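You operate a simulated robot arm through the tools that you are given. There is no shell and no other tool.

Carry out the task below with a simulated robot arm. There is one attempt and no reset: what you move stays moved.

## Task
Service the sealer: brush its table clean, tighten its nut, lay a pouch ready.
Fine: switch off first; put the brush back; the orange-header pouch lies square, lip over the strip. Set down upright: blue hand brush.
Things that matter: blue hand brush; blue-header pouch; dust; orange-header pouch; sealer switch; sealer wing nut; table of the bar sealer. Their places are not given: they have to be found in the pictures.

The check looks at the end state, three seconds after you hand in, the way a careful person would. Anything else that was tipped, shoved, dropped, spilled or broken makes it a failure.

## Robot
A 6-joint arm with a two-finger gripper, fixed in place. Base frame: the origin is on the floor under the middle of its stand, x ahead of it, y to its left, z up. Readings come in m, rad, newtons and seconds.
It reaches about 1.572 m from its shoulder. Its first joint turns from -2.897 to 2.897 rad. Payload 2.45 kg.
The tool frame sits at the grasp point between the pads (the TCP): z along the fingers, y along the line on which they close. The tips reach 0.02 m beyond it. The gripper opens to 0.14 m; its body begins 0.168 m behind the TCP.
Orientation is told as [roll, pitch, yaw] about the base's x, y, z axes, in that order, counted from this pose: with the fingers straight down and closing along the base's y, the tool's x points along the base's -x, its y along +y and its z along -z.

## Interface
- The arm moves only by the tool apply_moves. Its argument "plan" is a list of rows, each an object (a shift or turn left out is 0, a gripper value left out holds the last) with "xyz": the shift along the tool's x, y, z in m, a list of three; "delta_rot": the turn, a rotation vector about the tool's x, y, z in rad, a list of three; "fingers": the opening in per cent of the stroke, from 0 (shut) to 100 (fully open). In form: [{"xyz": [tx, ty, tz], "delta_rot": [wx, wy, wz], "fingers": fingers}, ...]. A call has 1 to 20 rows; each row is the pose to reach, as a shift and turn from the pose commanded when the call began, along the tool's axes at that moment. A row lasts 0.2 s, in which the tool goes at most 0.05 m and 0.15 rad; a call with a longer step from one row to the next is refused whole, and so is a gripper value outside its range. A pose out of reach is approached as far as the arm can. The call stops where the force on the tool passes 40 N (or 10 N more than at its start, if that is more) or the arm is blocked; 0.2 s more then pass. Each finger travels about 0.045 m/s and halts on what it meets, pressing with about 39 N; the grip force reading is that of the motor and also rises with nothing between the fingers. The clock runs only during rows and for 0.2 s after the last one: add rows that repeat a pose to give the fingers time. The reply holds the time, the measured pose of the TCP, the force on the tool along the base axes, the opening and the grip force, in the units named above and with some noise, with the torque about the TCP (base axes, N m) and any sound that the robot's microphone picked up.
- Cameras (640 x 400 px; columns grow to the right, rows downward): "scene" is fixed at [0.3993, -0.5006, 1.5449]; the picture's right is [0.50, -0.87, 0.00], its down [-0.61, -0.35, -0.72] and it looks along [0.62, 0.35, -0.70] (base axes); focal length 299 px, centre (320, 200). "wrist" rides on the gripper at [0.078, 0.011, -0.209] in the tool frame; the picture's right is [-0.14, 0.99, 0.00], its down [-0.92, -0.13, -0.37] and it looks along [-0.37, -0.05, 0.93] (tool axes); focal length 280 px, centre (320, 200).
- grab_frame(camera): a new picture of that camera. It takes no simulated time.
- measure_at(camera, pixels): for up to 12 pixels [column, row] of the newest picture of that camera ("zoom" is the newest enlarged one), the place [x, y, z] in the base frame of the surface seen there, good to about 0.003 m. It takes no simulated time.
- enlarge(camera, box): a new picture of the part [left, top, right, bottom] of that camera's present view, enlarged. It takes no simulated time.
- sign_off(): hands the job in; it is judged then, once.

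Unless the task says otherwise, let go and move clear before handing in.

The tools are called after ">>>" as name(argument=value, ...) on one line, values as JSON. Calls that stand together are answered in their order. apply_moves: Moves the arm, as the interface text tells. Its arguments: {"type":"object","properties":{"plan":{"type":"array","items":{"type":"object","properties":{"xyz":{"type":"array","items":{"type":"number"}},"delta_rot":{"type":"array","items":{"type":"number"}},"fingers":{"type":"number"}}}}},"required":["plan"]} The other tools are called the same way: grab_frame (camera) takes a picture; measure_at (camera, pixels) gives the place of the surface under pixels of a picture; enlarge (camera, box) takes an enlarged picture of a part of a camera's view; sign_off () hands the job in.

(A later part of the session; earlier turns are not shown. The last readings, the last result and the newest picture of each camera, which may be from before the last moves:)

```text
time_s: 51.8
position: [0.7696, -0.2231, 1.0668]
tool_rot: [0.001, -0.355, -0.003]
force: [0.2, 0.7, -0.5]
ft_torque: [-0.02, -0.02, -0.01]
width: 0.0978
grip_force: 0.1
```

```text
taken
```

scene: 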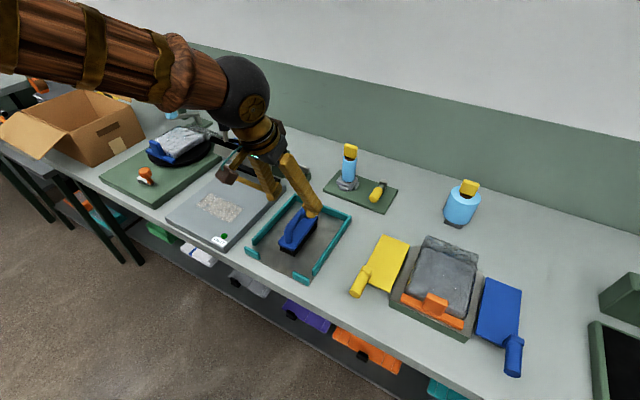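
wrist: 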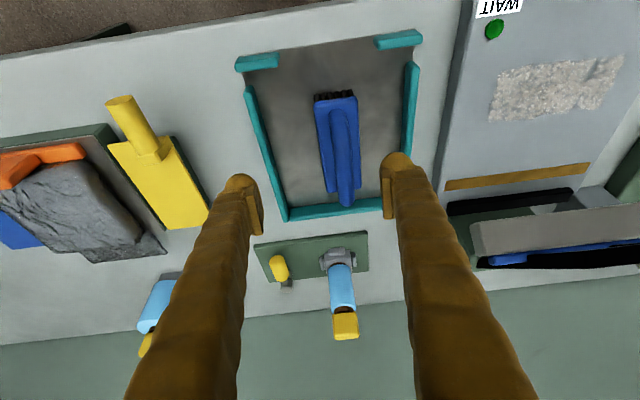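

The brush stands upright in its tray at wrist (340,145). I'll enlarge and measure the block edges to regrip it by its flat sides.

>>> enlarge(camera="wrist", box=[290, 70, 390, 230])

>>> measure_at(camera="zoom", pixels=[[260, 95], [360, 85], [280, 180], [370, 170], [290, 250], [390, 250], [300, 300], [395, 290], [250, 75], [350, 65], [315, 80], [330, 150]])

>>> enlarge(camera="scene", box=[265, 190, 345, 280])

```text
2.50 times, centred on (340, 150) of wrist
```

zoom: 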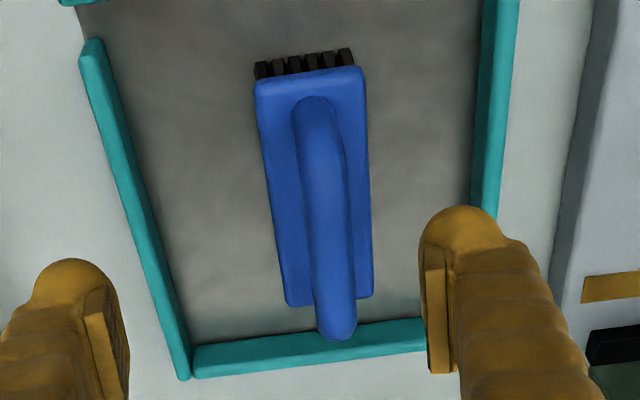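

```text
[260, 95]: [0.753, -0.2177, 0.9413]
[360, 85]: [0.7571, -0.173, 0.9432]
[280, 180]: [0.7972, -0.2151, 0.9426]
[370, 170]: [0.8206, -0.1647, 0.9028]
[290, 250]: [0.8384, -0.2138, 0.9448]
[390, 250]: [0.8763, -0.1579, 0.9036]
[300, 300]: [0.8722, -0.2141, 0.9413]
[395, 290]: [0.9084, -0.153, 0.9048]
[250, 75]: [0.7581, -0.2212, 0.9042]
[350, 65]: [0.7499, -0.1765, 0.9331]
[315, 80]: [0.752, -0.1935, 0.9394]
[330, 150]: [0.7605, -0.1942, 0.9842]
```

```text
4.44 times, centred on (305, 235) of scene
```

zoom: 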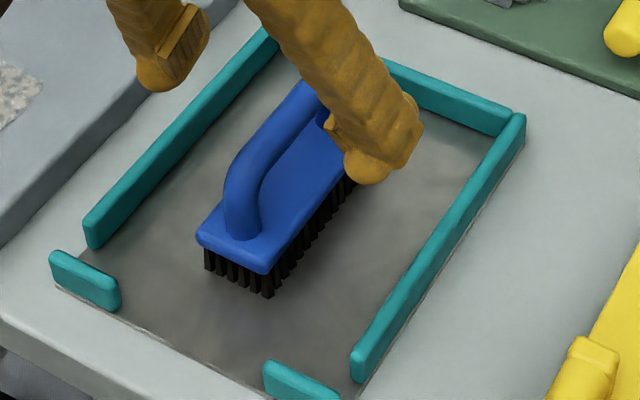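

The block spans y −0.219 to −0.171 (centre −0.195), x 0.747–0.877. I'll straddle it with 8 cm opening and descend so the pads meet the flat block sides at TCP z≈0.936.

>>> apply_moves(plan=[{"xyz": [-0.0137, 0.014, 0.0211], "fingers": 57}, {"xyz": [-0.0274, 0.0281, 0.0422], "fingers": 57}, {"xyz": [-0.016, 0.0281, 0.0727], "fingers": 57}, {"xyz": [-0.0045, 0.0281, 0.1036], "fingers": 57}, {"xyz": [0.0043, 0.0281, 0.1272], "fingers": 57}, {"xyz": [0.0078, 0.0281, 0.1366], "fingers": 57}, {"xyz": [0.0078, 0.0281, 0.1366], "fingers": 57}])

>>> enlarge(camera="wrist", box=[220, 60, 420, 240])

>>> enlarge(camera="scene", box=[250, 170, 350, 270])

```text
time_s: 53.4
position: [0.8088, -0.1945, 0.9366]
tool_rot: [0.005, -0.357, -0.002]
force: [0.6, -0.7, -0.6]
ft_torque: [0.03, -0.01, -0.02]
width: 0.0798
grip_force: 0.2
```

```text
2.22 times, centred on (320, 150) of wrist
```

zoom: 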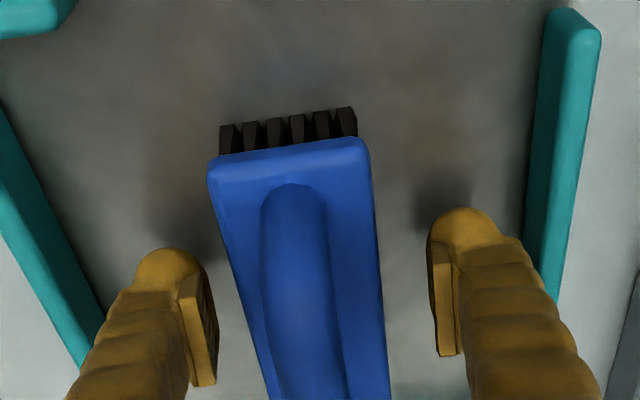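

```text
4.00 times, centred on (300, 220) of scene
```

zoom: 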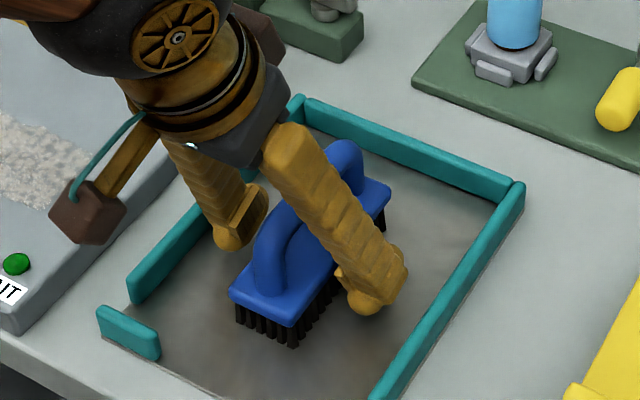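

The fingers straddle the block evenly. I'll close on its flat sides.

>>> apply_moves(plan=[{"xyz": [0, 0, 0], "fingers": 20}, {"xyz": [0, 0, 0], "fingers": 20}, {"xyz": [0, 0, 0], "fingers": 20}, {"xyz": [0, 0, 0], "fingers": 20}, {"xyz": [0, 0, 0], "fingers": 20}])

>>> enlarge(camera="scene", box=[250, 170, 350, 270])

```text
time_s: 54.6
position: [0.8092, -0.1953, 0.9361]
tool_rot: [0.004, -0.356, -0.003]
force: [0.7, 0.0, 0.4]
ft_torque: [-0.06, 0.0, -0.06]
width: 0.0489
grip_force: 39.0
```

```text
4.00 times, centred on (300, 220) of scene
```

zoom: 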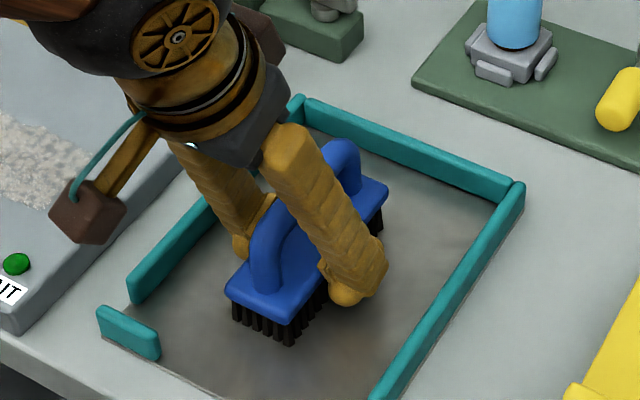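

The block is held firmly (0.0489 m, 39 N). I'll lift, carry it to the near-right of the dust at y≈−0.03, and lower to just above the sealer table.

>>> apply_moves(plan=[{"xyz": [-0.014, 0, -0.0375]}, {"xyz": [-0.0279, 0, -0.075]}, {"xyz": [-0.022, 0.045, -0.077]}, {"xyz": [-0.016, 0.09, -0.079]}, {"xyz": [-0.01, 0.135, -0.082]}, {"xyz": [-0.0054, 0.165, -0.0834]}, {"xyz": [0.0051, 0.165, -0.0553]}, {"xyz": [0.0127, 0.165, -0.0347]}, {"xyz": [0.0127, 0.165, -0.0347]}])

>>> enlarge(camera="scene", box=[170, 150, 300, 260])

>>> enlarge(camera="wrist", box=[220, 40, 460, 240])

```text
time_s: 56.6
position: [0.7853, -0.0297, 0.9641]
tool_rot: [0.002, -0.358, -0.001]
force: [-1.0, -0.4, -1.5]
ft_torque: [0.0, 0.05, 0.01]
width: 0.0487
grip_force: 39.2
```

```text
3.64 times, centred on (235, 205) of scene
```

zoom: 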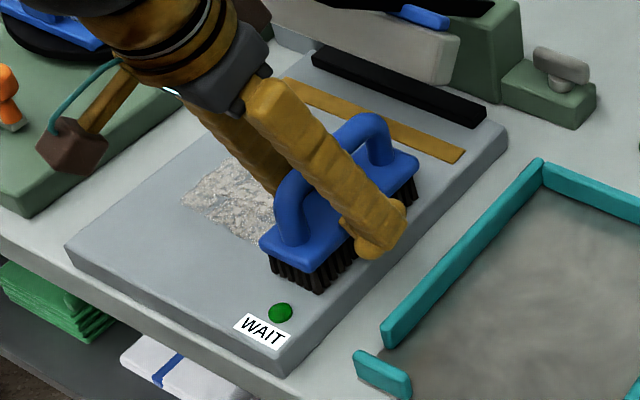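

```text
2.00 times, centred on (340, 140) of wrist
```

zoom: 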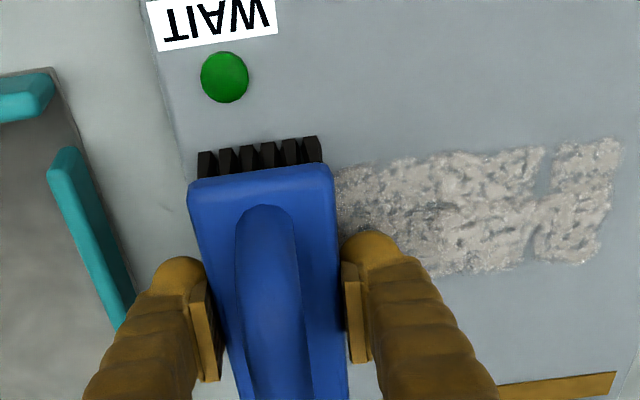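

The brush hovers about 4 mm above the table, aligned with the dust. I'll lower in small steps to light contact.

>>> apply_moves(plan=[{"xyz": [0.0007, 0, 0.0019]}, {"xyz": [0.001, 0, 0.0028]}, {"xyz": [0.0014, 0, 0.0037]}, {"xyz": [0.0014, 0, 0.0037]}])

```text
time_s: 57.6
position: [0.7855, -0.0293, 0.9615]
tool_rot: [0.003, -0.355, 0.0]
force: [0.1, -0.2, -2.7]
ft_torque: [-0.01, 0.01, 0.01]
width: 0.0489
grip_force: 38.7
```

>>> apply_moves(plan=[{"xyz": [0.0002, 0, 0.0006]}, {"xyz": [0.0004, 0, 0.0012]}, {"xyz": [0.0004, 0, 0.0012]}])

```text
time_s: 58.4
position: [0.7872, -0.0284, 0.9589]
tool_rot: [0.004, -0.358, -0.001]
force: [-3.2, -0.6, 9.2]
ft_torque: [-0.26, 0.23, -0.06]
width: 0.0486
grip_force: 39.1
```

Contact is about 11 N. I'll sweep in +y at a steady pace across the whole patch.

>>> apply_moves(plan=[{"xyz": [0.0001, 0.012, 0.0002]}, {"xyz": [0.0001, 0.026, 0.0002]}, {"xyz": [0.0001, 0.04, 0.0002]}, {"xyz": [0.0001, 0.054, 0.0002]}, {"xyz": [0.0001, 0.068, 0.0002]}])

>>> enlarge(camera="wrist", box=[180, 40, 460, 240])

>>> enlarge(camera="scene", box=[170, 150, 300, 260])

```text
time_s: 59.6
position: [0.787, 0.038, 0.9609]
tool_rot: [0.004, -0.355, -0.002]
force: [0.5, -0.2, -1.1]
ft_torque: [-0.05, 0.01, 0.0]
width: 0.0487
grip_force: 38.9
```

```text
2.00 times, centred on (320, 140) of wrist
```

zoom: 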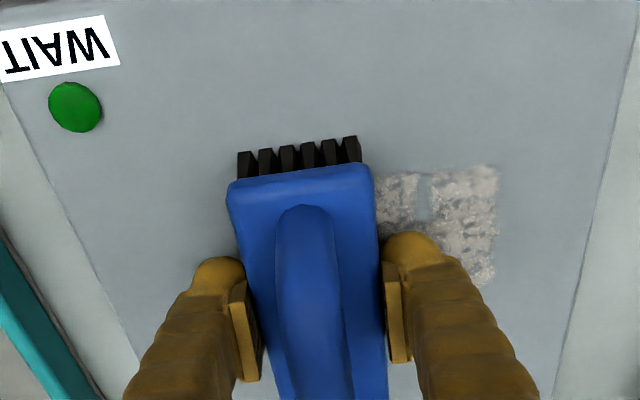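

```text
3.64 times, centred on (235, 205) of scene
```

zoom: 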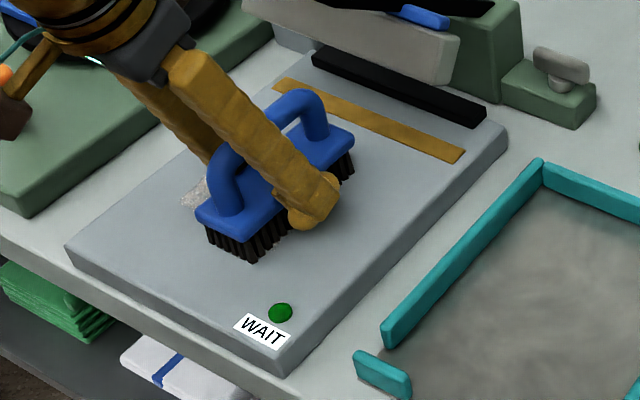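

The swept part is clean now (nothing left to the right of the brush), with dust remaining at wrist zoom (440,220). I'll add a little pressure and continue to the far side.

>>> apply_moves(plan=[{"xyz": [0.0002, 0, 0.0006]}, {"xyz": [0.0003, 0.0, 0.0008]}, {"xyz": [0.0003, 0.014, 0.0008]}, {"xyz": [0.0003, 0.028, 0.0008]}, {"xyz": [0.0003, 0.042, 0.0008]}, {"xyz": [0.0003, 0.056, 0.0008]}, {"xyz": [0.0003, 0.07, 0.0008]}, {"xyz": [0.0003, 0.084, 0.0008]}, {"xyz": [0.0003, 0.092, 0.0008]}])

>>> enlarge(camera="wrist", box=[120, 40, 400, 240])

>>> enlarge(camera="scene", box=[170, 150, 300, 260])

```text
time_s: 61.6
position: [0.7874, 0.1308, 0.9606]
tool_rot: [0.004, -0.357, -0.002]
force: [0.7, -5.7, 17.4]
ft_torque: [-0.04, -0.24, -0.07]
width: 0.0486
grip_force: 38.7
```

```text
2.00 times, centred on (260, 140) of wrist
```

zoom: 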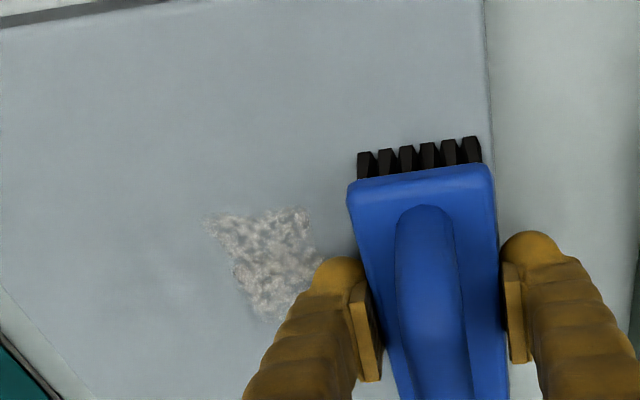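

```text
3.64 times, centred on (235, 205) of scene
```

zoom: 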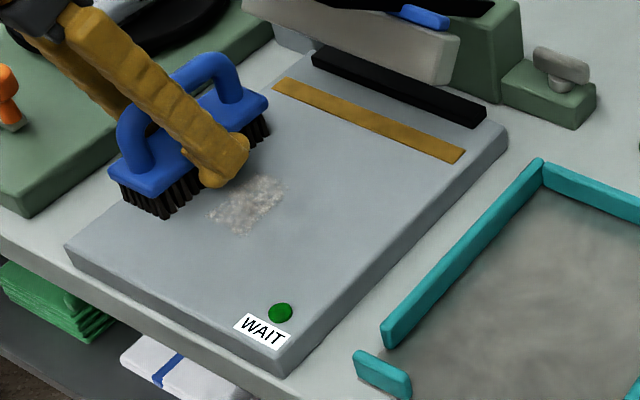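

A patch remains around y 0.03–0.085 where contact was lost. I'll sweep back in −y, keeping pressure over that section.

>>> apply_moves(plan=[{"xyz": [0, -0.01, 0.0]}, {"xyz": [0, -0.02, 0.0001]}, {"xyz": [0, -0.03, 0.0003]}, {"xyz": [0, -0.04, 0.0005]}, {"xyz": [0, -0.05, 0.0006]}, {"xyz": [0, -0.06, 0.0006]}])

>>> enlarge(camera="scene", box=[170, 150, 300, 260])

```text
time_s: 63.0
position: [0.7874, 0.0718, 0.9605]
tool_rot: [0.003, -0.357, -0.002]
force: [0.7, 11.4, 25.6]
ft_torque: [0.13, 0.16, -0.12]
width: 0.0485
grip_force: 39.2
```

```text
3.64 times, centred on (235, 205) of scene
```

zoom: 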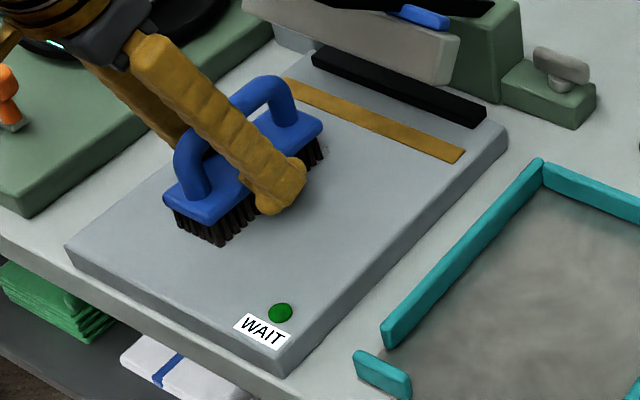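

Contact is firm (26 N) on the return stroke. I'll continue to the right side, easing up slightly.

>>> apply_moves(plan=[{"xyz": [-0.0001, -0.012, -0.0002]}, {"xyz": [-0.0001, -0.024, -0.0002]}, {"xyz": [-0.0001, -0.036, -0.0002]}, {"xyz": [-0.0001, -0.048, -0.0002]}, {"xyz": [-0.0001, -0.06, -0.0002]}, {"xyz": [-0.0001, -0.072, -0.0002]}, {"xyz": [-0.0001, -0.084, -0.0002]}, {"xyz": [-0.0001, -0.096, -0.0002]}, {"xyz": [-0.0001, -0.1, -0.0002]}])

>>> enlarge(camera="wrist", box=[240, 40, 520, 240])

>>> enlarge(camera="scene", box=[170, 150, 300, 260])

```text
time_s: 65.0
position: [0.7875, -0.0287, 0.9594]
tool_rot: [0.003, -0.359, -0.003]
force: [1.9, 12.2, 26.7]
ft_torque: [0.2, -0.17, 0.1]
width: 0.0489
grip_force: 39.0
```

```text
2.00 times, centred on (380, 140) of wrist
```

zoom: 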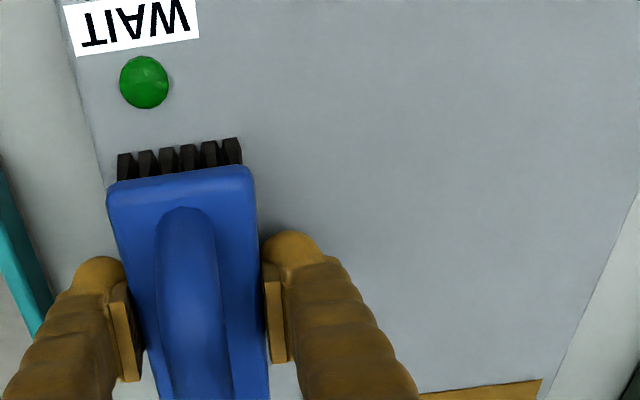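

```text
3.64 times, centred on (235, 205) of scene
```

zoom: 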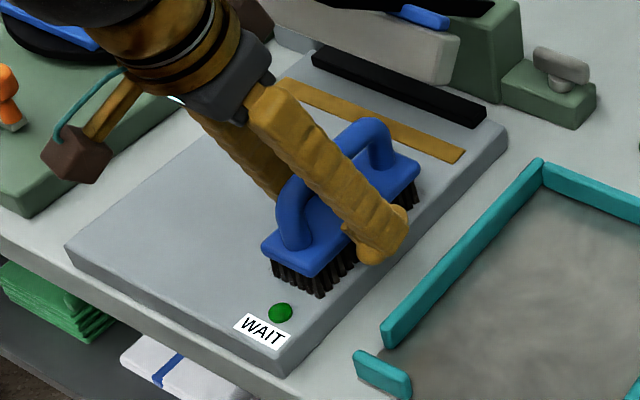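

The table looks clean everywhere outside the brush. I'll lift the brush and inspect the whole table.

>>> apply_moves(plan=[{"xyz": [-0.0105, 0, -0.0281]}, {"xyz": [-0.0209, -0.02, -0.0562]}, {"xyz": [-0.0209, -0.06, -0.0562]}, {"xyz": [-0.0209, -0.1, -0.0562]}])

>>> enlarge(camera="scene", box=[160, 150, 290, 260])

>>> grab_frame(camera="wrist")

>>> enlarge(camera="wrist", box=[340, 0, 640, 200])

```text
time_s: 66.0
position: [0.7872, -0.1291, 1.019]
tool_rot: [0.0, -0.356, 0.0]
force: [-1.0, 0.4, -2.0]
ft_torque: [0.0, 0.02, 0.02]
width: 0.0489
grip_force: 39.3
```

```text
3.64 times, centred on (225, 205) of scene
```

zoom: 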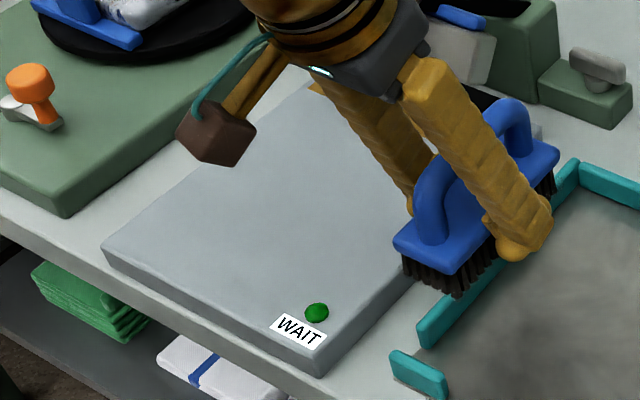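

```text
taken
```

wrist: 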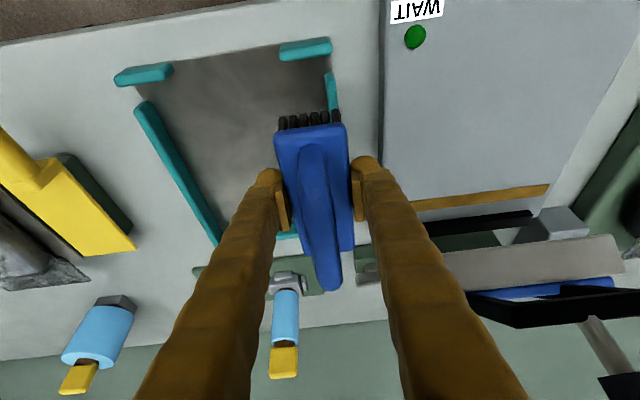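

```text
2.00 times, centred on (490, 100) of wrist
```

zoom: 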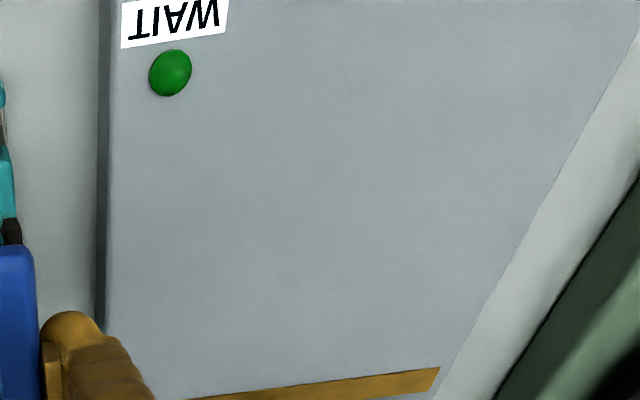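

The table is fully clean. Now I'll carry the brush back to its spot in the tray and lower it nearly to the floor.

>>> apply_moves(plan=[{"xyz": [-0.0103, -0.034, 0.0038]}, {"xyz": [-0.0206, -0.068, 0.0077]}, {"xyz": [-0.0066, -0.068, 0.0452]}, {"xyz": [0.0021, -0.068, 0.0686]}, {"xyz": [0.0066, -0.068, 0.0808]}, {"xyz": [0.0066, -0.068, 0.0808]}])

>>> enlarge(camera="scene", box=[250, 170, 350, 270])

```text
time_s: 67.4
position: [0.8106, -0.1962, 0.9404]
tool_rot: [0.003, -0.356, -0.001]
force: [0.5, -0.5, -1.7]
ft_torque: [0.05, -0.01, -0.01]
width: 0.0487
grip_force: 39.1
```

```text
4.00 times, centred on (300, 220) of scene
```

zoom: 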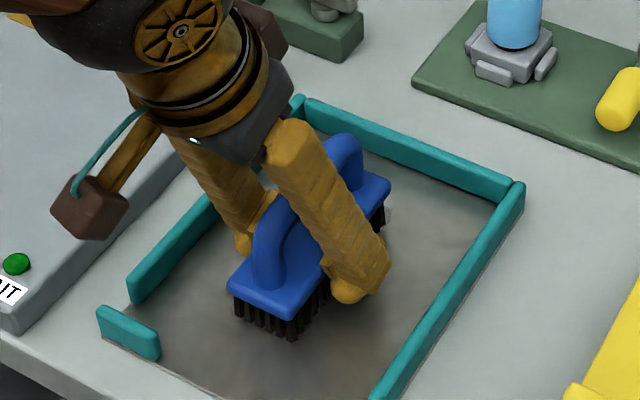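

The brush is a few millimetres above the tray floor in its original place. I'll lower in small steps until it touches.

>>> apply_moves(plan=[{"xyz": [0.0005, 0, 0.0014]}, {"xyz": [0.0009, 0, 0.0023]}, {"xyz": [0.0012, 0, 0.0033]}, {"xyz": [0.0012, 0, 0.0033]}])

```text
time_s: 68.4
position: [0.8103, -0.1974, 0.9373]
tool_rot: [0.004, -0.355, -0.003]
force: [0.2, 0.1, -2.7]
ft_torque: [-0.01, 0.0, 0.0]
width: 0.0494
grip_force: 38.8
```

>>> apply_moves(plan=[{"xyz": [0.0003, 0, 0.0007]}, {"xyz": [0.0005, 0, 0.0014]}, {"xyz": [0.0005, 0, 0.0014]}])

```text
time_s: 69.2
position: [0.8082, -0.197, 0.9356]
tool_rot: [0.005, -0.357, -0.002]
force: [0.4, -0.3, -0.8]
ft_torque: [-0.01, -0.05, 0.0]
width: 0.049
grip_force: 39.0
```

The reading is going from −2.7 to −0.8 N, so it's about to touch. One more half-millimetre step, then I'll open.

>>> apply_moves(plan=[{"xyz": [0.0002, 0, 0.0006]}, {"xyz": [0.0002, 0, 0.0006]}])

```text
time_s: 69.8
position: [0.8106, -0.1969, 0.9359]
tool_rot: [0.0, -0.358, -0.001]
force: [-4.1, -3.5, 12.4]
ft_torque: [-0.07, 0.3, 0.03]
width: 0.049
grip_force: 39.0
```

The brush now rests on the tray floor (12 N). I'll open the fingers to 8 cm and rise straight up.

>>> apply_moves(plan=[{"xyz": [0, 0, 0], "fingers": 45}, {"xyz": [0, 0, 0], "fingers": 57}, {"xyz": [0, 0, 0], "fingers": 57}, {"xyz": [-0.007, 0, -0.0187], "fingers": 57}, {"xyz": [-0.0174, 0, -0.0468], "fingers": 57}, {"xyz": [-0.0314, 0, -0.0843], "fingers": 57}, {"xyz": [-0.0419, 0, -0.1124], "fingers": 57}, {"xyz": [-0.0558, 0, -0.15], "fingers": 57}, {"xyz": [-0.0558, 0, -0.15], "fingers": 57}])

>>> enlarge(camera="scene", box=[160, 130, 360, 280])

>>> grab_frame(camera="wrist")

```text
time_s: 71.8
position: [0.8072, -0.1946, 1.0946]
tool_rot: [0.005, -0.355, -0.001]
force: [0.3, -0.1, 0.1]
ft_torque: [-0.01, -0.01, 0.01]
width: 0.0797
grip_force: 0.0
```

```text
2.67 times, centred on (260, 205) of scene
```

zoom: 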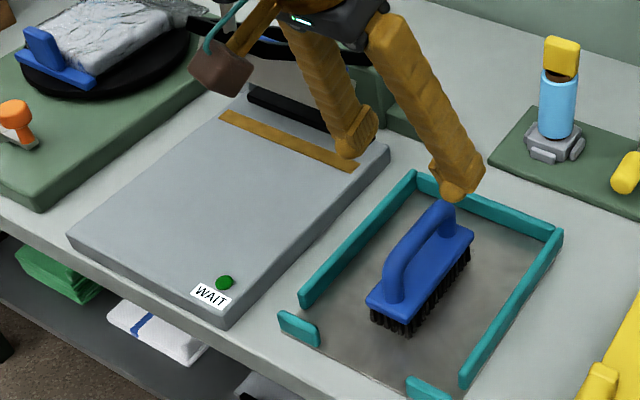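

```text
taken
```

wrist: 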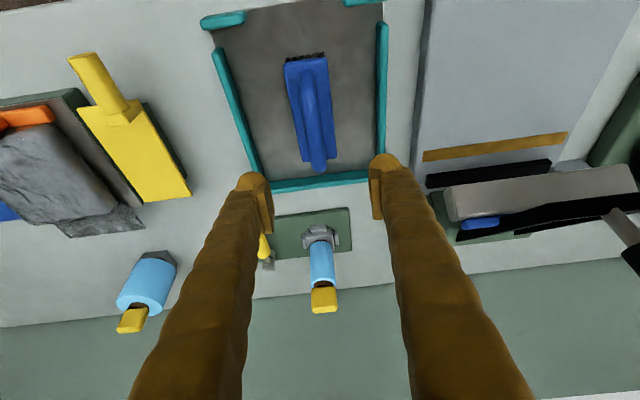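

The brush is back upright in its tray. Next I'll go up and over the orange-header pouch (scene (435,285)) with the hand vertical again.

>>> apply_moves(plan=[{"xyz": [0, -0.01, -0.045], "delta_rot": [0, 0.05, 0]}, {"xyz": [0.001, -0.03, -0.085], "delta_rot": [0, 0.1, 0]}, {"xyz": [0.002, -0.06, -0.12], "delta_rot": [0, 0.15, 0]}, {"xyz": [0.003, -0.095, -0.15], "delta_rot": [0, 0.2, 0], "fingers": 100}, {"xyz": [0.004, -0.135, -0.175], "delta_rot": [0, 0.25, 0], "fingers": 100}, {"xyz": [0.005, -0.18, -0.19], "delta_rot": [0, 0.3, 0], "fingers": 100}, {"xyz": [0.006, -0.228, -0.2], "delta_rot": [0, 0.33, 0], "fingers": 100}, {"xyz": [0.007, -0.277, -0.206], "delta_rot": [0, 0.355, 0], "fingers": 100}, {"xyz": [0.008, -0.326, -0.206], "delta_rot": [0, 0.355, 0], "fingers": 100}, {"xyz": [0.0087, -0.375, -0.206], "delta_rot": [0, 0.355, 0], "fingers": 100}, {"xyz": [0.0087, -0.375, -0.206], "delta_rot": [0, 0.355, 0], "fingers": 100}])

>>> grab_frame(camera="wrist")

>>> grab_frame(camera="scene")

```text
time_s: 74.2
position: [0.7289, -0.5729, 1.2858]
tool_rot: [0.004, -0.003, -0.001]
force: [0.0, 0.4, 0.5]
ft_torque: [-0.02, -0.02, -0.02]
width: 0.1399
grip_force: 0.0
```

```text
taken
```

wrist: 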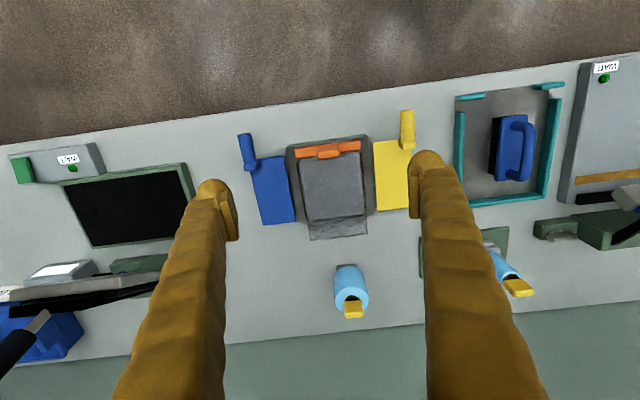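

```text
taken
```

scene: 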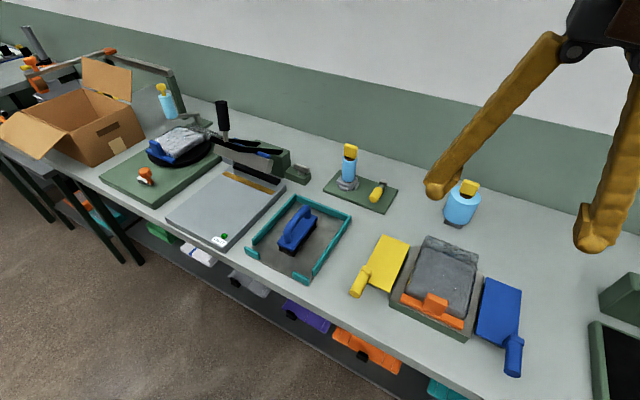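

The pouch is in view at wrist (335,185), and there's another machine at left (65,160) with a similar label. I'll zoom on both.

>>> enlarge(camera="wrist", box=[220, 120, 440, 260])

>>> enlarge(camera="wrist", box=[0, 130, 220, 370])

>>> enlarge(camera="wrist", box=[540, 50, 640, 110])

```text
2.86 times, centred on (330, 190) of wrist
```

zoom: 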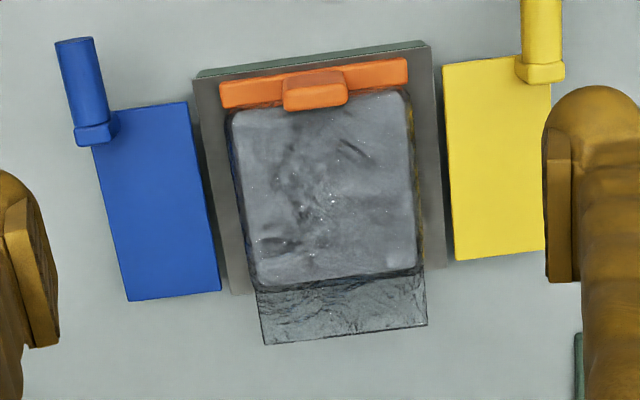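

```text
1.67 times, centred on (110, 250) of wrist
```

zoom: 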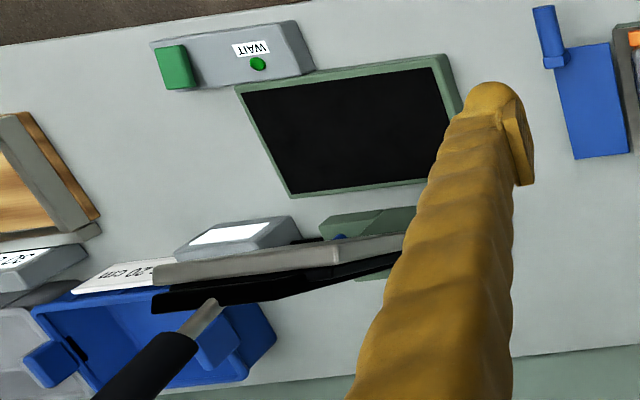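

```text
6.40 times, centred on (590, 80) of wrist
```

zoom: 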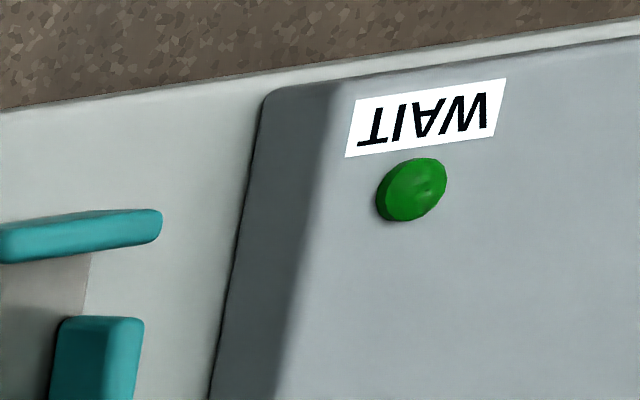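

The other machine is a different press, so it's out of scope. Now I'll measure the orange header, its tab, the pouch body and the lip.

>>> enlarge(camera="wrist", box=[270, 120, 390, 250])

>>> measure_at(camera="zoom", pixels=[[160, 95], [455, 60], [300, 65], [265, 80], [355, 75], [310, 100], [160, 75], [450, 40], [300, 45], [360, 50], [270, 60], [310, 80]])

>>> measure_at(camera="zoom", pixels=[[180, 130], [450, 100], [215, 370], [470, 340], [230, 455], [480, 430], [320, 220], [345, 380], [350, 440], [200, 250], [450, 220], [480, 200]])

```text
3.08 times, centred on (330, 185) of wrist
```

zoom: 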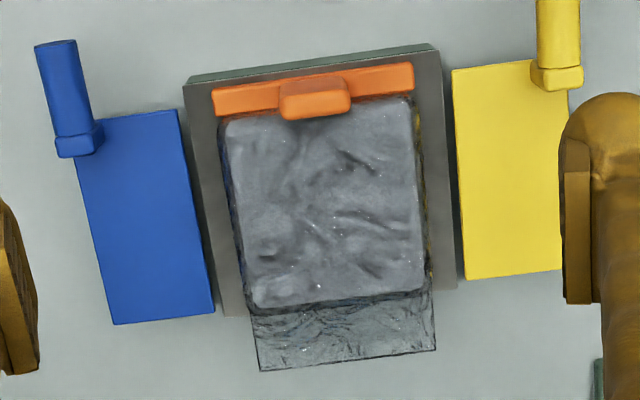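

```text
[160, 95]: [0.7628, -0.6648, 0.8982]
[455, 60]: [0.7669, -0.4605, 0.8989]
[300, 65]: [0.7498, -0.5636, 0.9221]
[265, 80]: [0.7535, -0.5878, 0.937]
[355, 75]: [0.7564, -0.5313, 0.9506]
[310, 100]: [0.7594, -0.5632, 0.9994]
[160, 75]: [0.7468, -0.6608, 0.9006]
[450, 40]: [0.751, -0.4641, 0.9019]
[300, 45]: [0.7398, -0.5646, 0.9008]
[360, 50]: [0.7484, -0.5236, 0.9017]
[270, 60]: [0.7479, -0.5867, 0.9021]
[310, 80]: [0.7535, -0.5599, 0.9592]
```

```text
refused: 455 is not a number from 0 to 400
```

The zoom picture is 640×400, so I'll re-measure with valid pixels on the header ends, tab edges, body and lip corners.

>>> measure_at(camera="zoom", pixels=[[218, 103], [410, 80], [285, 92], [345, 85], [290, 110], [345, 105], [260, 366], [433, 345], [256, 325], [430, 300], [345, 355], [340, 320]])

>>> measure_at(camera="zoom", pixels=[[190, 84], [438, 52], [225, 315], [455, 285], [228, 120], [415, 100], [255, 305], [420, 285], [320, 200], [235, 240], [420, 220], [316, 98]])

>>> enlarge(camera="scene", box=[385, 225, 485, 345])

```text
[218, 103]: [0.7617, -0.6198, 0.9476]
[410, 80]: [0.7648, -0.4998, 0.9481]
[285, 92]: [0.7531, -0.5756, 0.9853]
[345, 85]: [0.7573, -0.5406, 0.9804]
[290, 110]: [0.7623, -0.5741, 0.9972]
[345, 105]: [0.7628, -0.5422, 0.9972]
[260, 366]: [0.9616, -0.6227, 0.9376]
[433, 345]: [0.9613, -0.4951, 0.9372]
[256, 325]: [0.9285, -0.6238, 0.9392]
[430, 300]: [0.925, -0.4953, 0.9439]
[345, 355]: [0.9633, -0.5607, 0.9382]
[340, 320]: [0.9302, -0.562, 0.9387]
```

```text
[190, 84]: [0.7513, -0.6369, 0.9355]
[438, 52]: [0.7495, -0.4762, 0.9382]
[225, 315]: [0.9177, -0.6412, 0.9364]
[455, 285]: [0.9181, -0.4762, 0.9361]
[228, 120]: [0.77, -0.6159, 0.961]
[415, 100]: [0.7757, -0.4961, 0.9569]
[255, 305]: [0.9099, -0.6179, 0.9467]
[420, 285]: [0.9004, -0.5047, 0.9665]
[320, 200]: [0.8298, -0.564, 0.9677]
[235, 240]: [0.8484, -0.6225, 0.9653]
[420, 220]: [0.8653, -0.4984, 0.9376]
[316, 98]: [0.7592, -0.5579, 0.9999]
```

```text
3.33 times, centred on (435, 285) of scene
```

zoom: 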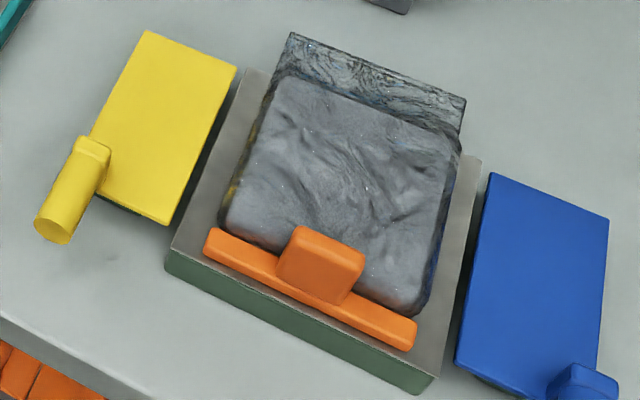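

The stand top is z≈0.936; header spans y −0.622..−0.497, tab centre (0.763,−0.558) with top z≈1.0; lip spans x 0.915–0.965 at z 0.938, already square to the base axes. I'll descend above the tab with 7 cm opening.

>>> apply_moves(plan=[{"xyz": [-0.01, 0.005, 0.045], "fingers": 50}, {"xyz": [-0.02, 0.01, 0.09], "fingers": 50}, {"xyz": [-0.03, 0.015, 0.13], "fingers": 50}, {"xyz": [-0.03, 0.015, 0.175], "fingers": 50}, {"xyz": [-0.03, 0.015, 0.215], "fingers": 50}, {"xyz": [-0.03, 0.015, 0.235], "fingers": 50}, {"xyz": [-0.03, 0.015, 0.235], "fingers": 50}])

>>> grab_frame(camera="wrist")

>>> enlarge(camera="wrist", box=[220, 100, 420, 240])

>>> enlarge(camera="scene", box=[365, 195, 505, 345])

```text
time_s: 75.8
position: [0.7587, -0.5571, 1.0504]
tool_rot: [0.003, -0.002, 0.0]
force: [-0.5, 0.0, -0.2]
ft_torque: [0.01, -0.01, 0.03]
width: 0.07
grip_force: 0.1
```

```text
taken
```

wrist: 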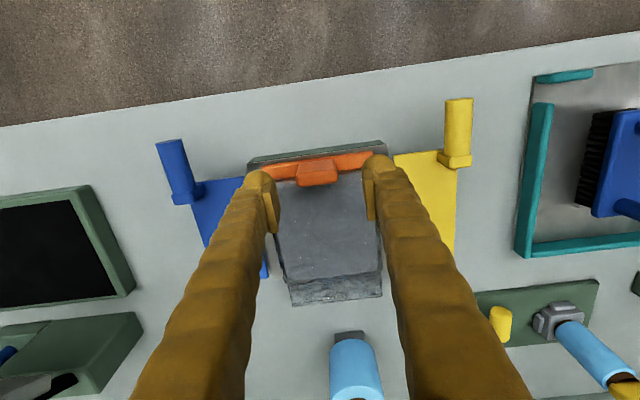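

```text
2.86 times, centred on (320, 170) of wrist
```

zoom: 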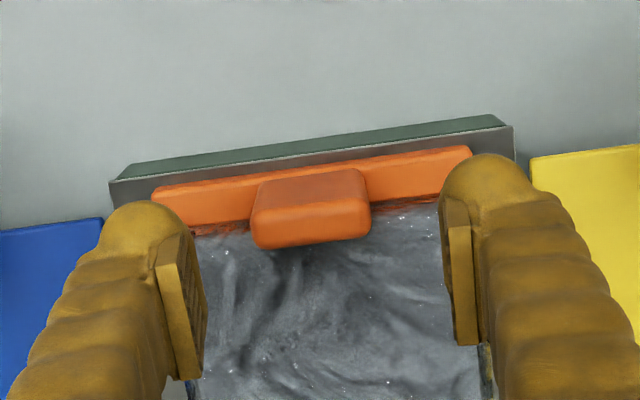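

```text
2.67 times, centred on (435, 270) of scene
```

zoom: 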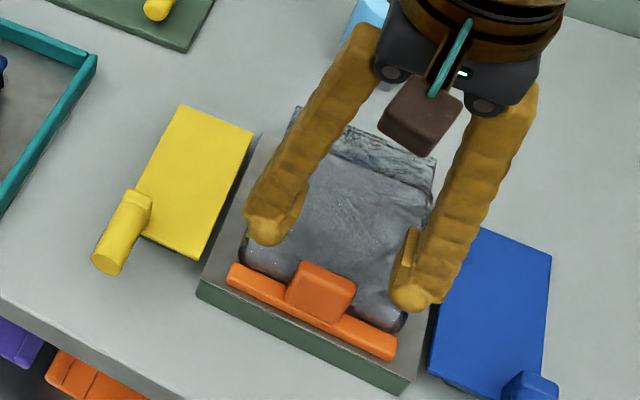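

The tab is about 3 mm to the −y side of the tool axis. I'll measure the tab's faces once more, then descend with that correction.

>>> enlarge(camera="wrist", box=[290, 145, 350, 200])

>>> measure_at(camera="zoom", pixels=[[300, 120], [300, 160], [300, 200], [300, 240], [300, 280], [300, 310], [200, 250], [380, 230], [180, 280], [390, 270], [300, 330], [100, 180]])

```text
7.27 times, centred on (320, 172) of wrist
```

zoom: 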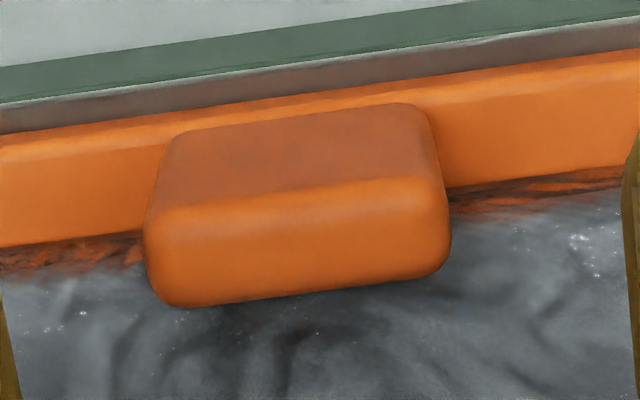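

```text
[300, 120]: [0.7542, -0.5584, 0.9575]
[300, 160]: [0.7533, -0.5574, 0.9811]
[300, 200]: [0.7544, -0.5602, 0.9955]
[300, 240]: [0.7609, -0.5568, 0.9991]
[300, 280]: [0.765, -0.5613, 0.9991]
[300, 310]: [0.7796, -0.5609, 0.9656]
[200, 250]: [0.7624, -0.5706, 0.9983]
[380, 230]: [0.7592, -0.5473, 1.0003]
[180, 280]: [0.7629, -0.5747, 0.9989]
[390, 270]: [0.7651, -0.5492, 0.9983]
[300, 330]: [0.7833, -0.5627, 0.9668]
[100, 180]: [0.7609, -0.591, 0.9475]
```

The tab is about 18 mm deep, 40 mm wide, centred at (0.762,−0.560), top z≈0.999. I'll descend to TCP z≈0.982 with a −3 mm y correction.

>>> apply_moves(plan=[{"xyz": [-0.001, -0.003, 0.02]}, {"xyz": [-0.001, -0.003, 0.045]}, {"xyz": [-0.001, -0.003, 0.06]}, {"xyz": [-0.001, -0.003, 0.068]}, {"xyz": [-0.001, -0.003, 0.068]}])

>>> enlarge(camera="wrist", box=[220, 100, 420, 240])

>>> enlarge(camera="scene", box=[365, 195, 505, 345])

```text
time_s: 76.8
position: [0.7602, -0.5594, 0.9879]
tool_rot: [0.0, -0.004, -0.001]
force: [-4.6, 2.3, 10.3]
ft_torque: [0.02, -0.01, 0.07]
width: 0.0699
grip_force: 0.1
stopped in row 4: the force on the tool passed its limit at 52 N (the readings are from after the stop); the commanded pose is now the measured one
```

```text
2.86 times, centred on (320, 170) of wrist
```

zoom: 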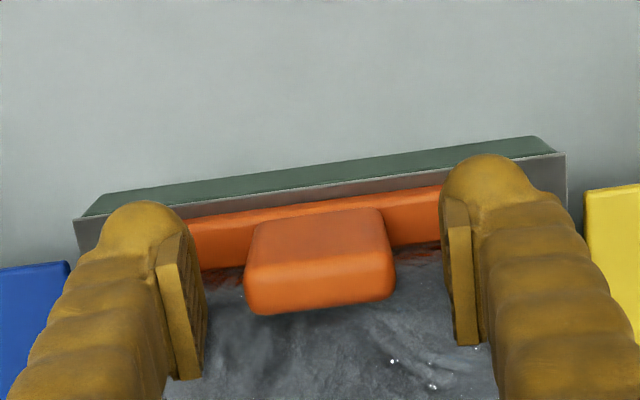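

```text
2.67 times, centred on (435, 270) of scene
```

zoom: 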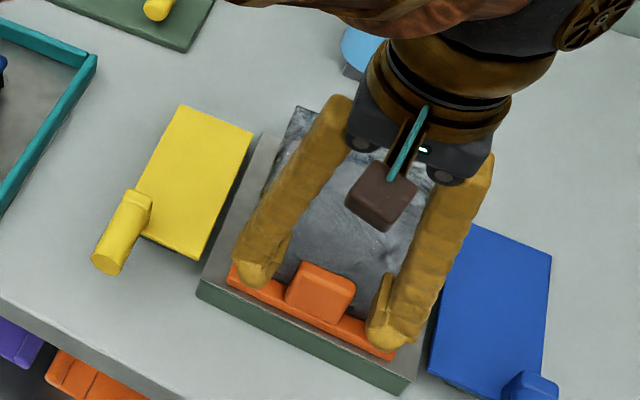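

The fingertips touched the pouch's bulge behind the tab at TCP z≈0.988. I'll raise 5 mm, shift 10 mm toward the robot, and re-descend only slightly.

>>> apply_moves(plan=[{"xyz": [0, 0, -0.006]}, {"xyz": [0.01, 0, -0.006]}, {"xyz": [0.01, 0, -0.002]}, {"xyz": [0.01, 0, 0.001]}, {"xyz": [0.01, 0, 0.001]}])

>>> enlarge(camera="scene", box=[385, 225, 485, 345])

>>> enlarge(camera="wrist", box=[220, 100, 420, 240])

```text
time_s: 78.0
position: [0.7497, -0.5589, 0.987]
tool_rot: [0.0, -0.005, -0.001]
force: [-0.1, 0.6, 0.0]
ft_torque: [0.0, 0.01, -0.02]
width: 0.0698
grip_force: 0.0
```

```text
3.33 times, centred on (435, 285) of scene
```

zoom: 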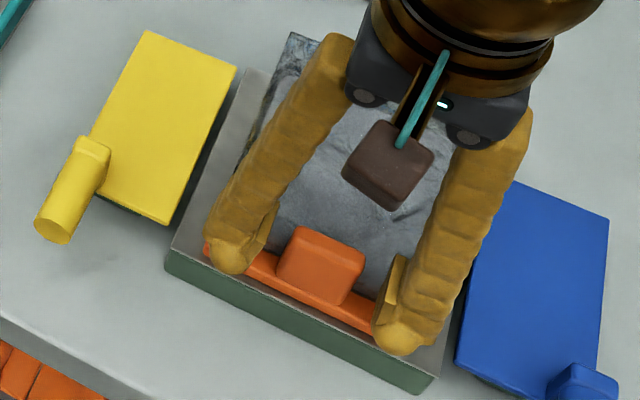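

```text
2.86 times, centred on (320, 170) of wrist
```

zoom: 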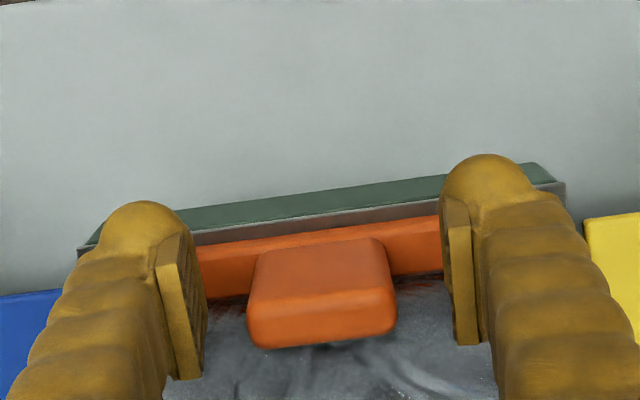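

No contact now at x≈0.75. I'll try 5 mm lower for a better hold on the tab, watching the force.

>>> apply_moves(plan=[{"xyz": [0, 0, 0.002]}, {"xyz": [0, 0, 0.004]}, {"xyz": [0, 0, 0.005]}])

```text
time_s: 78.8
position: [0.7512, -0.5604, 0.9806]
tool_rot: [0.001, -0.005, 0.001]
force: [-1.4, -0.1, 1.3]
ft_torque: [-0.07, -0.04, -0.04]
width: 0.0702
grip_force: 0.1
```

Still free at z≈0.981. I'll close on the tab.

>>> apply_moves(plan=[{"xyz": [0, 0, 0], "fingers": 10}, {"xyz": [0, 0, 0], "fingers": 10}, {"xyz": [0, 0, 0], "fingers": 10}, {"xyz": [0, 0, 0], "fingers": 10}])

>>> enlarge(camera="wrist", box=[220, 100, 420, 240])

```text
time_s: 79.8
position: [0.7502, -0.5609, 0.9812]
tool_rot: [0.001, -0.004, 0.0]
force: [0.3, 1.0, 0.1]
ft_torque: [-0.02, 0.16, -0.01]
width: 0.0407
grip_force: 38.8
```

```text
2.86 times, centred on (320, 170) of wrist
```

zoom: 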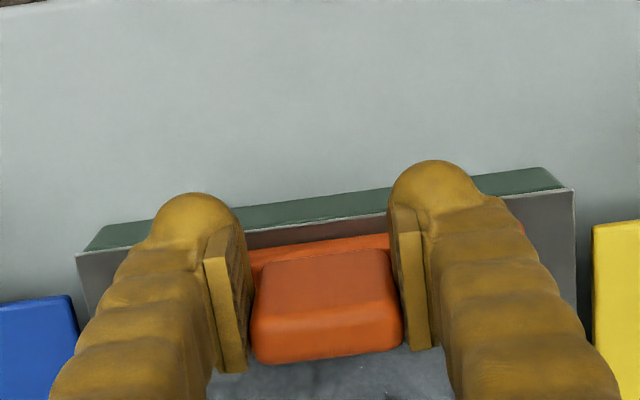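

The tab is gripped (0.0407 m). I'll lift slowly and check how the pouch hangs.

>>> apply_moves(plan=[{"xyz": [0, 0, -0.01]}, {"xyz": [0, 0, -0.02]}, {"xyz": [0, 0, -0.035]}, {"xyz": [0, 0, -0.05]}, {"xyz": [0, 0, -0.05]}])

>>> enlarge(camera="scene", box=[365, 185, 505, 345])

>>> grab_frame(camera="wrist")

```text
time_s: 81.0
position: [0.75, -0.5598, 1.03]
tool_rot: [-0.001, -0.006, 0.0]
force: [-0.3, -0.6, -1.9]
ft_torque: [0.01, 0.17, -0.01]
width: 0.0409
grip_force: 39.0
```

```text
2.50 times, centred on (435, 265) of scene
```

zoom: 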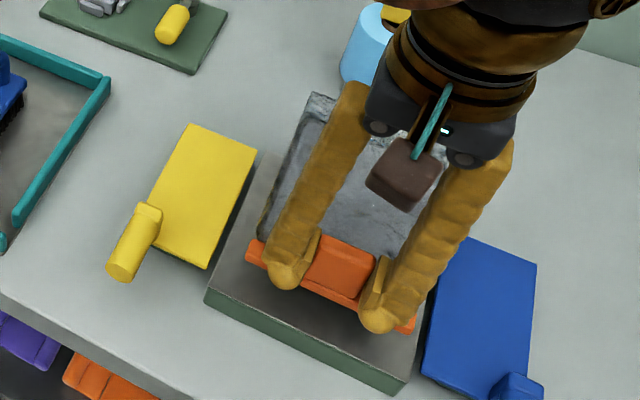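

```text
taken
```

wrist: 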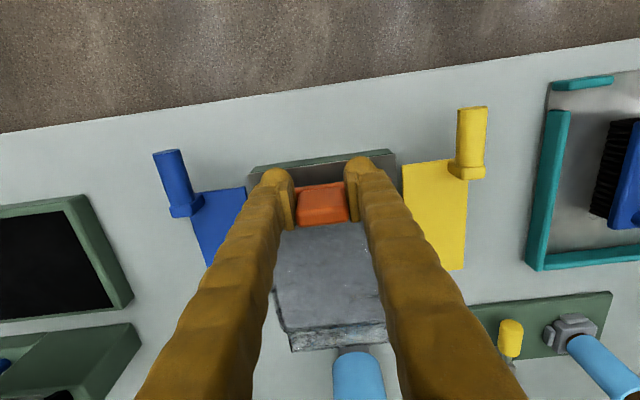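

The pouch lifted (about 2 N). I'll measure body and lip heights to see whether it stays level.

>>> measure_at(camera="wrist", pixels=[[290, 240], [365, 230], [285, 300], [378, 290], [292, 345], [385, 335], [340, 340], [325, 210], [330, 260], [328, 320], [300, 335], [380, 325]])

>>> enlarge(camera="wrist", box=[250, 160, 410, 370])

```text
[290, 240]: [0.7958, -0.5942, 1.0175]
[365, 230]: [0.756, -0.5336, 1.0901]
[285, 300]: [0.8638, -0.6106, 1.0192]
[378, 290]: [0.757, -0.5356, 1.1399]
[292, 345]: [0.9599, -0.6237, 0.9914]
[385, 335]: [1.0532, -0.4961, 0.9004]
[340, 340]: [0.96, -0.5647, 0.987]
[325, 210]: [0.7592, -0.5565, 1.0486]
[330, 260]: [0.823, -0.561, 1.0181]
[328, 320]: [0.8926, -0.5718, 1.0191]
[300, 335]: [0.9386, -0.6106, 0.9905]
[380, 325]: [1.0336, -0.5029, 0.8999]
```

```text
1.90 times, centred on (330, 265) of wrist
```

zoom: 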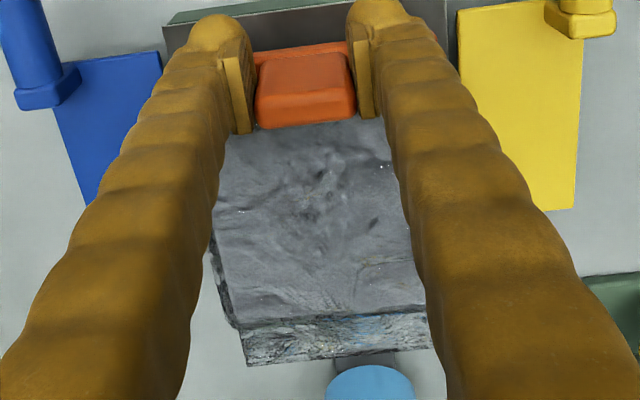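

The pouch stays level (body top 1.018, lip 0.988). Before carrying it, I'll measure the strip, the black pad and the table edges precisely in the scene view.

>>> enlarge(camera="scene", box=[160, 130, 300, 250])

>>> measure_at(camera="zoom", pixels=[[285, 158], [500, 234], [320, 150], [490, 245], [300, 145], [510, 220], [400, 180], [395, 205], [345, 135], [545, 195], [560, 215], [330, 128]])

```text
3.33 times, centred on (230, 190) of scene
```

zoom: 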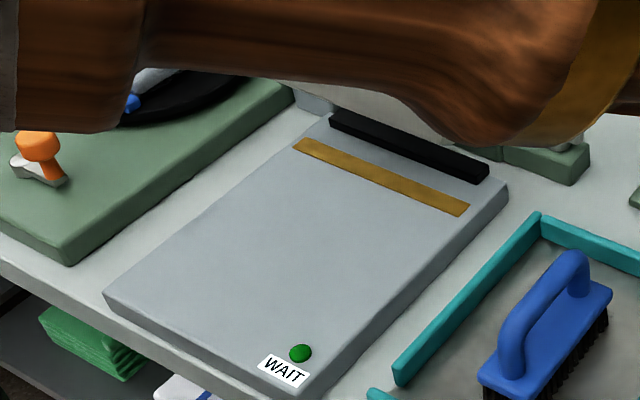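

```text
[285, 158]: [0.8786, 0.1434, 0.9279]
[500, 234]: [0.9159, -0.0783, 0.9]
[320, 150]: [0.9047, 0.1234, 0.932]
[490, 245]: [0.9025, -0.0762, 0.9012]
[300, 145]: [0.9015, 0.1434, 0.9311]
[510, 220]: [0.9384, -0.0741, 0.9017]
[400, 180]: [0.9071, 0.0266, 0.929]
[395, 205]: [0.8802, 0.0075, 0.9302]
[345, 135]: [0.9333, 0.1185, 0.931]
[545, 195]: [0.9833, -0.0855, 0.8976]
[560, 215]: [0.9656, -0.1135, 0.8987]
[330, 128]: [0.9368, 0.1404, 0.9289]
```

I'll measure the strip's corners and the black pad's front edge more exactly.

>>> measure_at(camera="zoom", pixels=[[308, 141], [296, 149], [467, 206], [460, 214], [385, 172], [378, 183], [400, 158], [410, 165], [333, 127], [474, 182], [105, 293], [300, 385]])

>>> measure_at(camera="zoom", pixels=[[380, 168], [376, 186], [388, 165], [405, 150], [405, 155], [330, 118], [508, 187], [503, 195], [330, 350], [270, 392], [108, 300], [390, 300]])

```text
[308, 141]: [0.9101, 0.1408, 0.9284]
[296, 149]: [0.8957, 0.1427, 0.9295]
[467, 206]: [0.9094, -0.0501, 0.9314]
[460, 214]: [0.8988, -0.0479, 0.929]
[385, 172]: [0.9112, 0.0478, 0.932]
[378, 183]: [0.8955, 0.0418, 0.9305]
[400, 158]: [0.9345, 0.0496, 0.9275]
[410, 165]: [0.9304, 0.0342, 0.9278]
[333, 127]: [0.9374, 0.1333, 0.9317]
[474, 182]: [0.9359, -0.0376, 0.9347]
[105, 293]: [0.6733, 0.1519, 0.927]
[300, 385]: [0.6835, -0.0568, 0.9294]
```

```text
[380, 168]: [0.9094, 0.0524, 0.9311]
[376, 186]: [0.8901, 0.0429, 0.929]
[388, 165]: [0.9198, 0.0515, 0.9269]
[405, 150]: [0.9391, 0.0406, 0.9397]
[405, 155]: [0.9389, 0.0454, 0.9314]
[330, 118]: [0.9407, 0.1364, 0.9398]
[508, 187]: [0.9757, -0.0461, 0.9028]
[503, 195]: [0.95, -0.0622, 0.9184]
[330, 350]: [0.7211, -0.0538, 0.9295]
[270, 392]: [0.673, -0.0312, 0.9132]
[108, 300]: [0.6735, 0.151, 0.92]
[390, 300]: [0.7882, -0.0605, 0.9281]
```

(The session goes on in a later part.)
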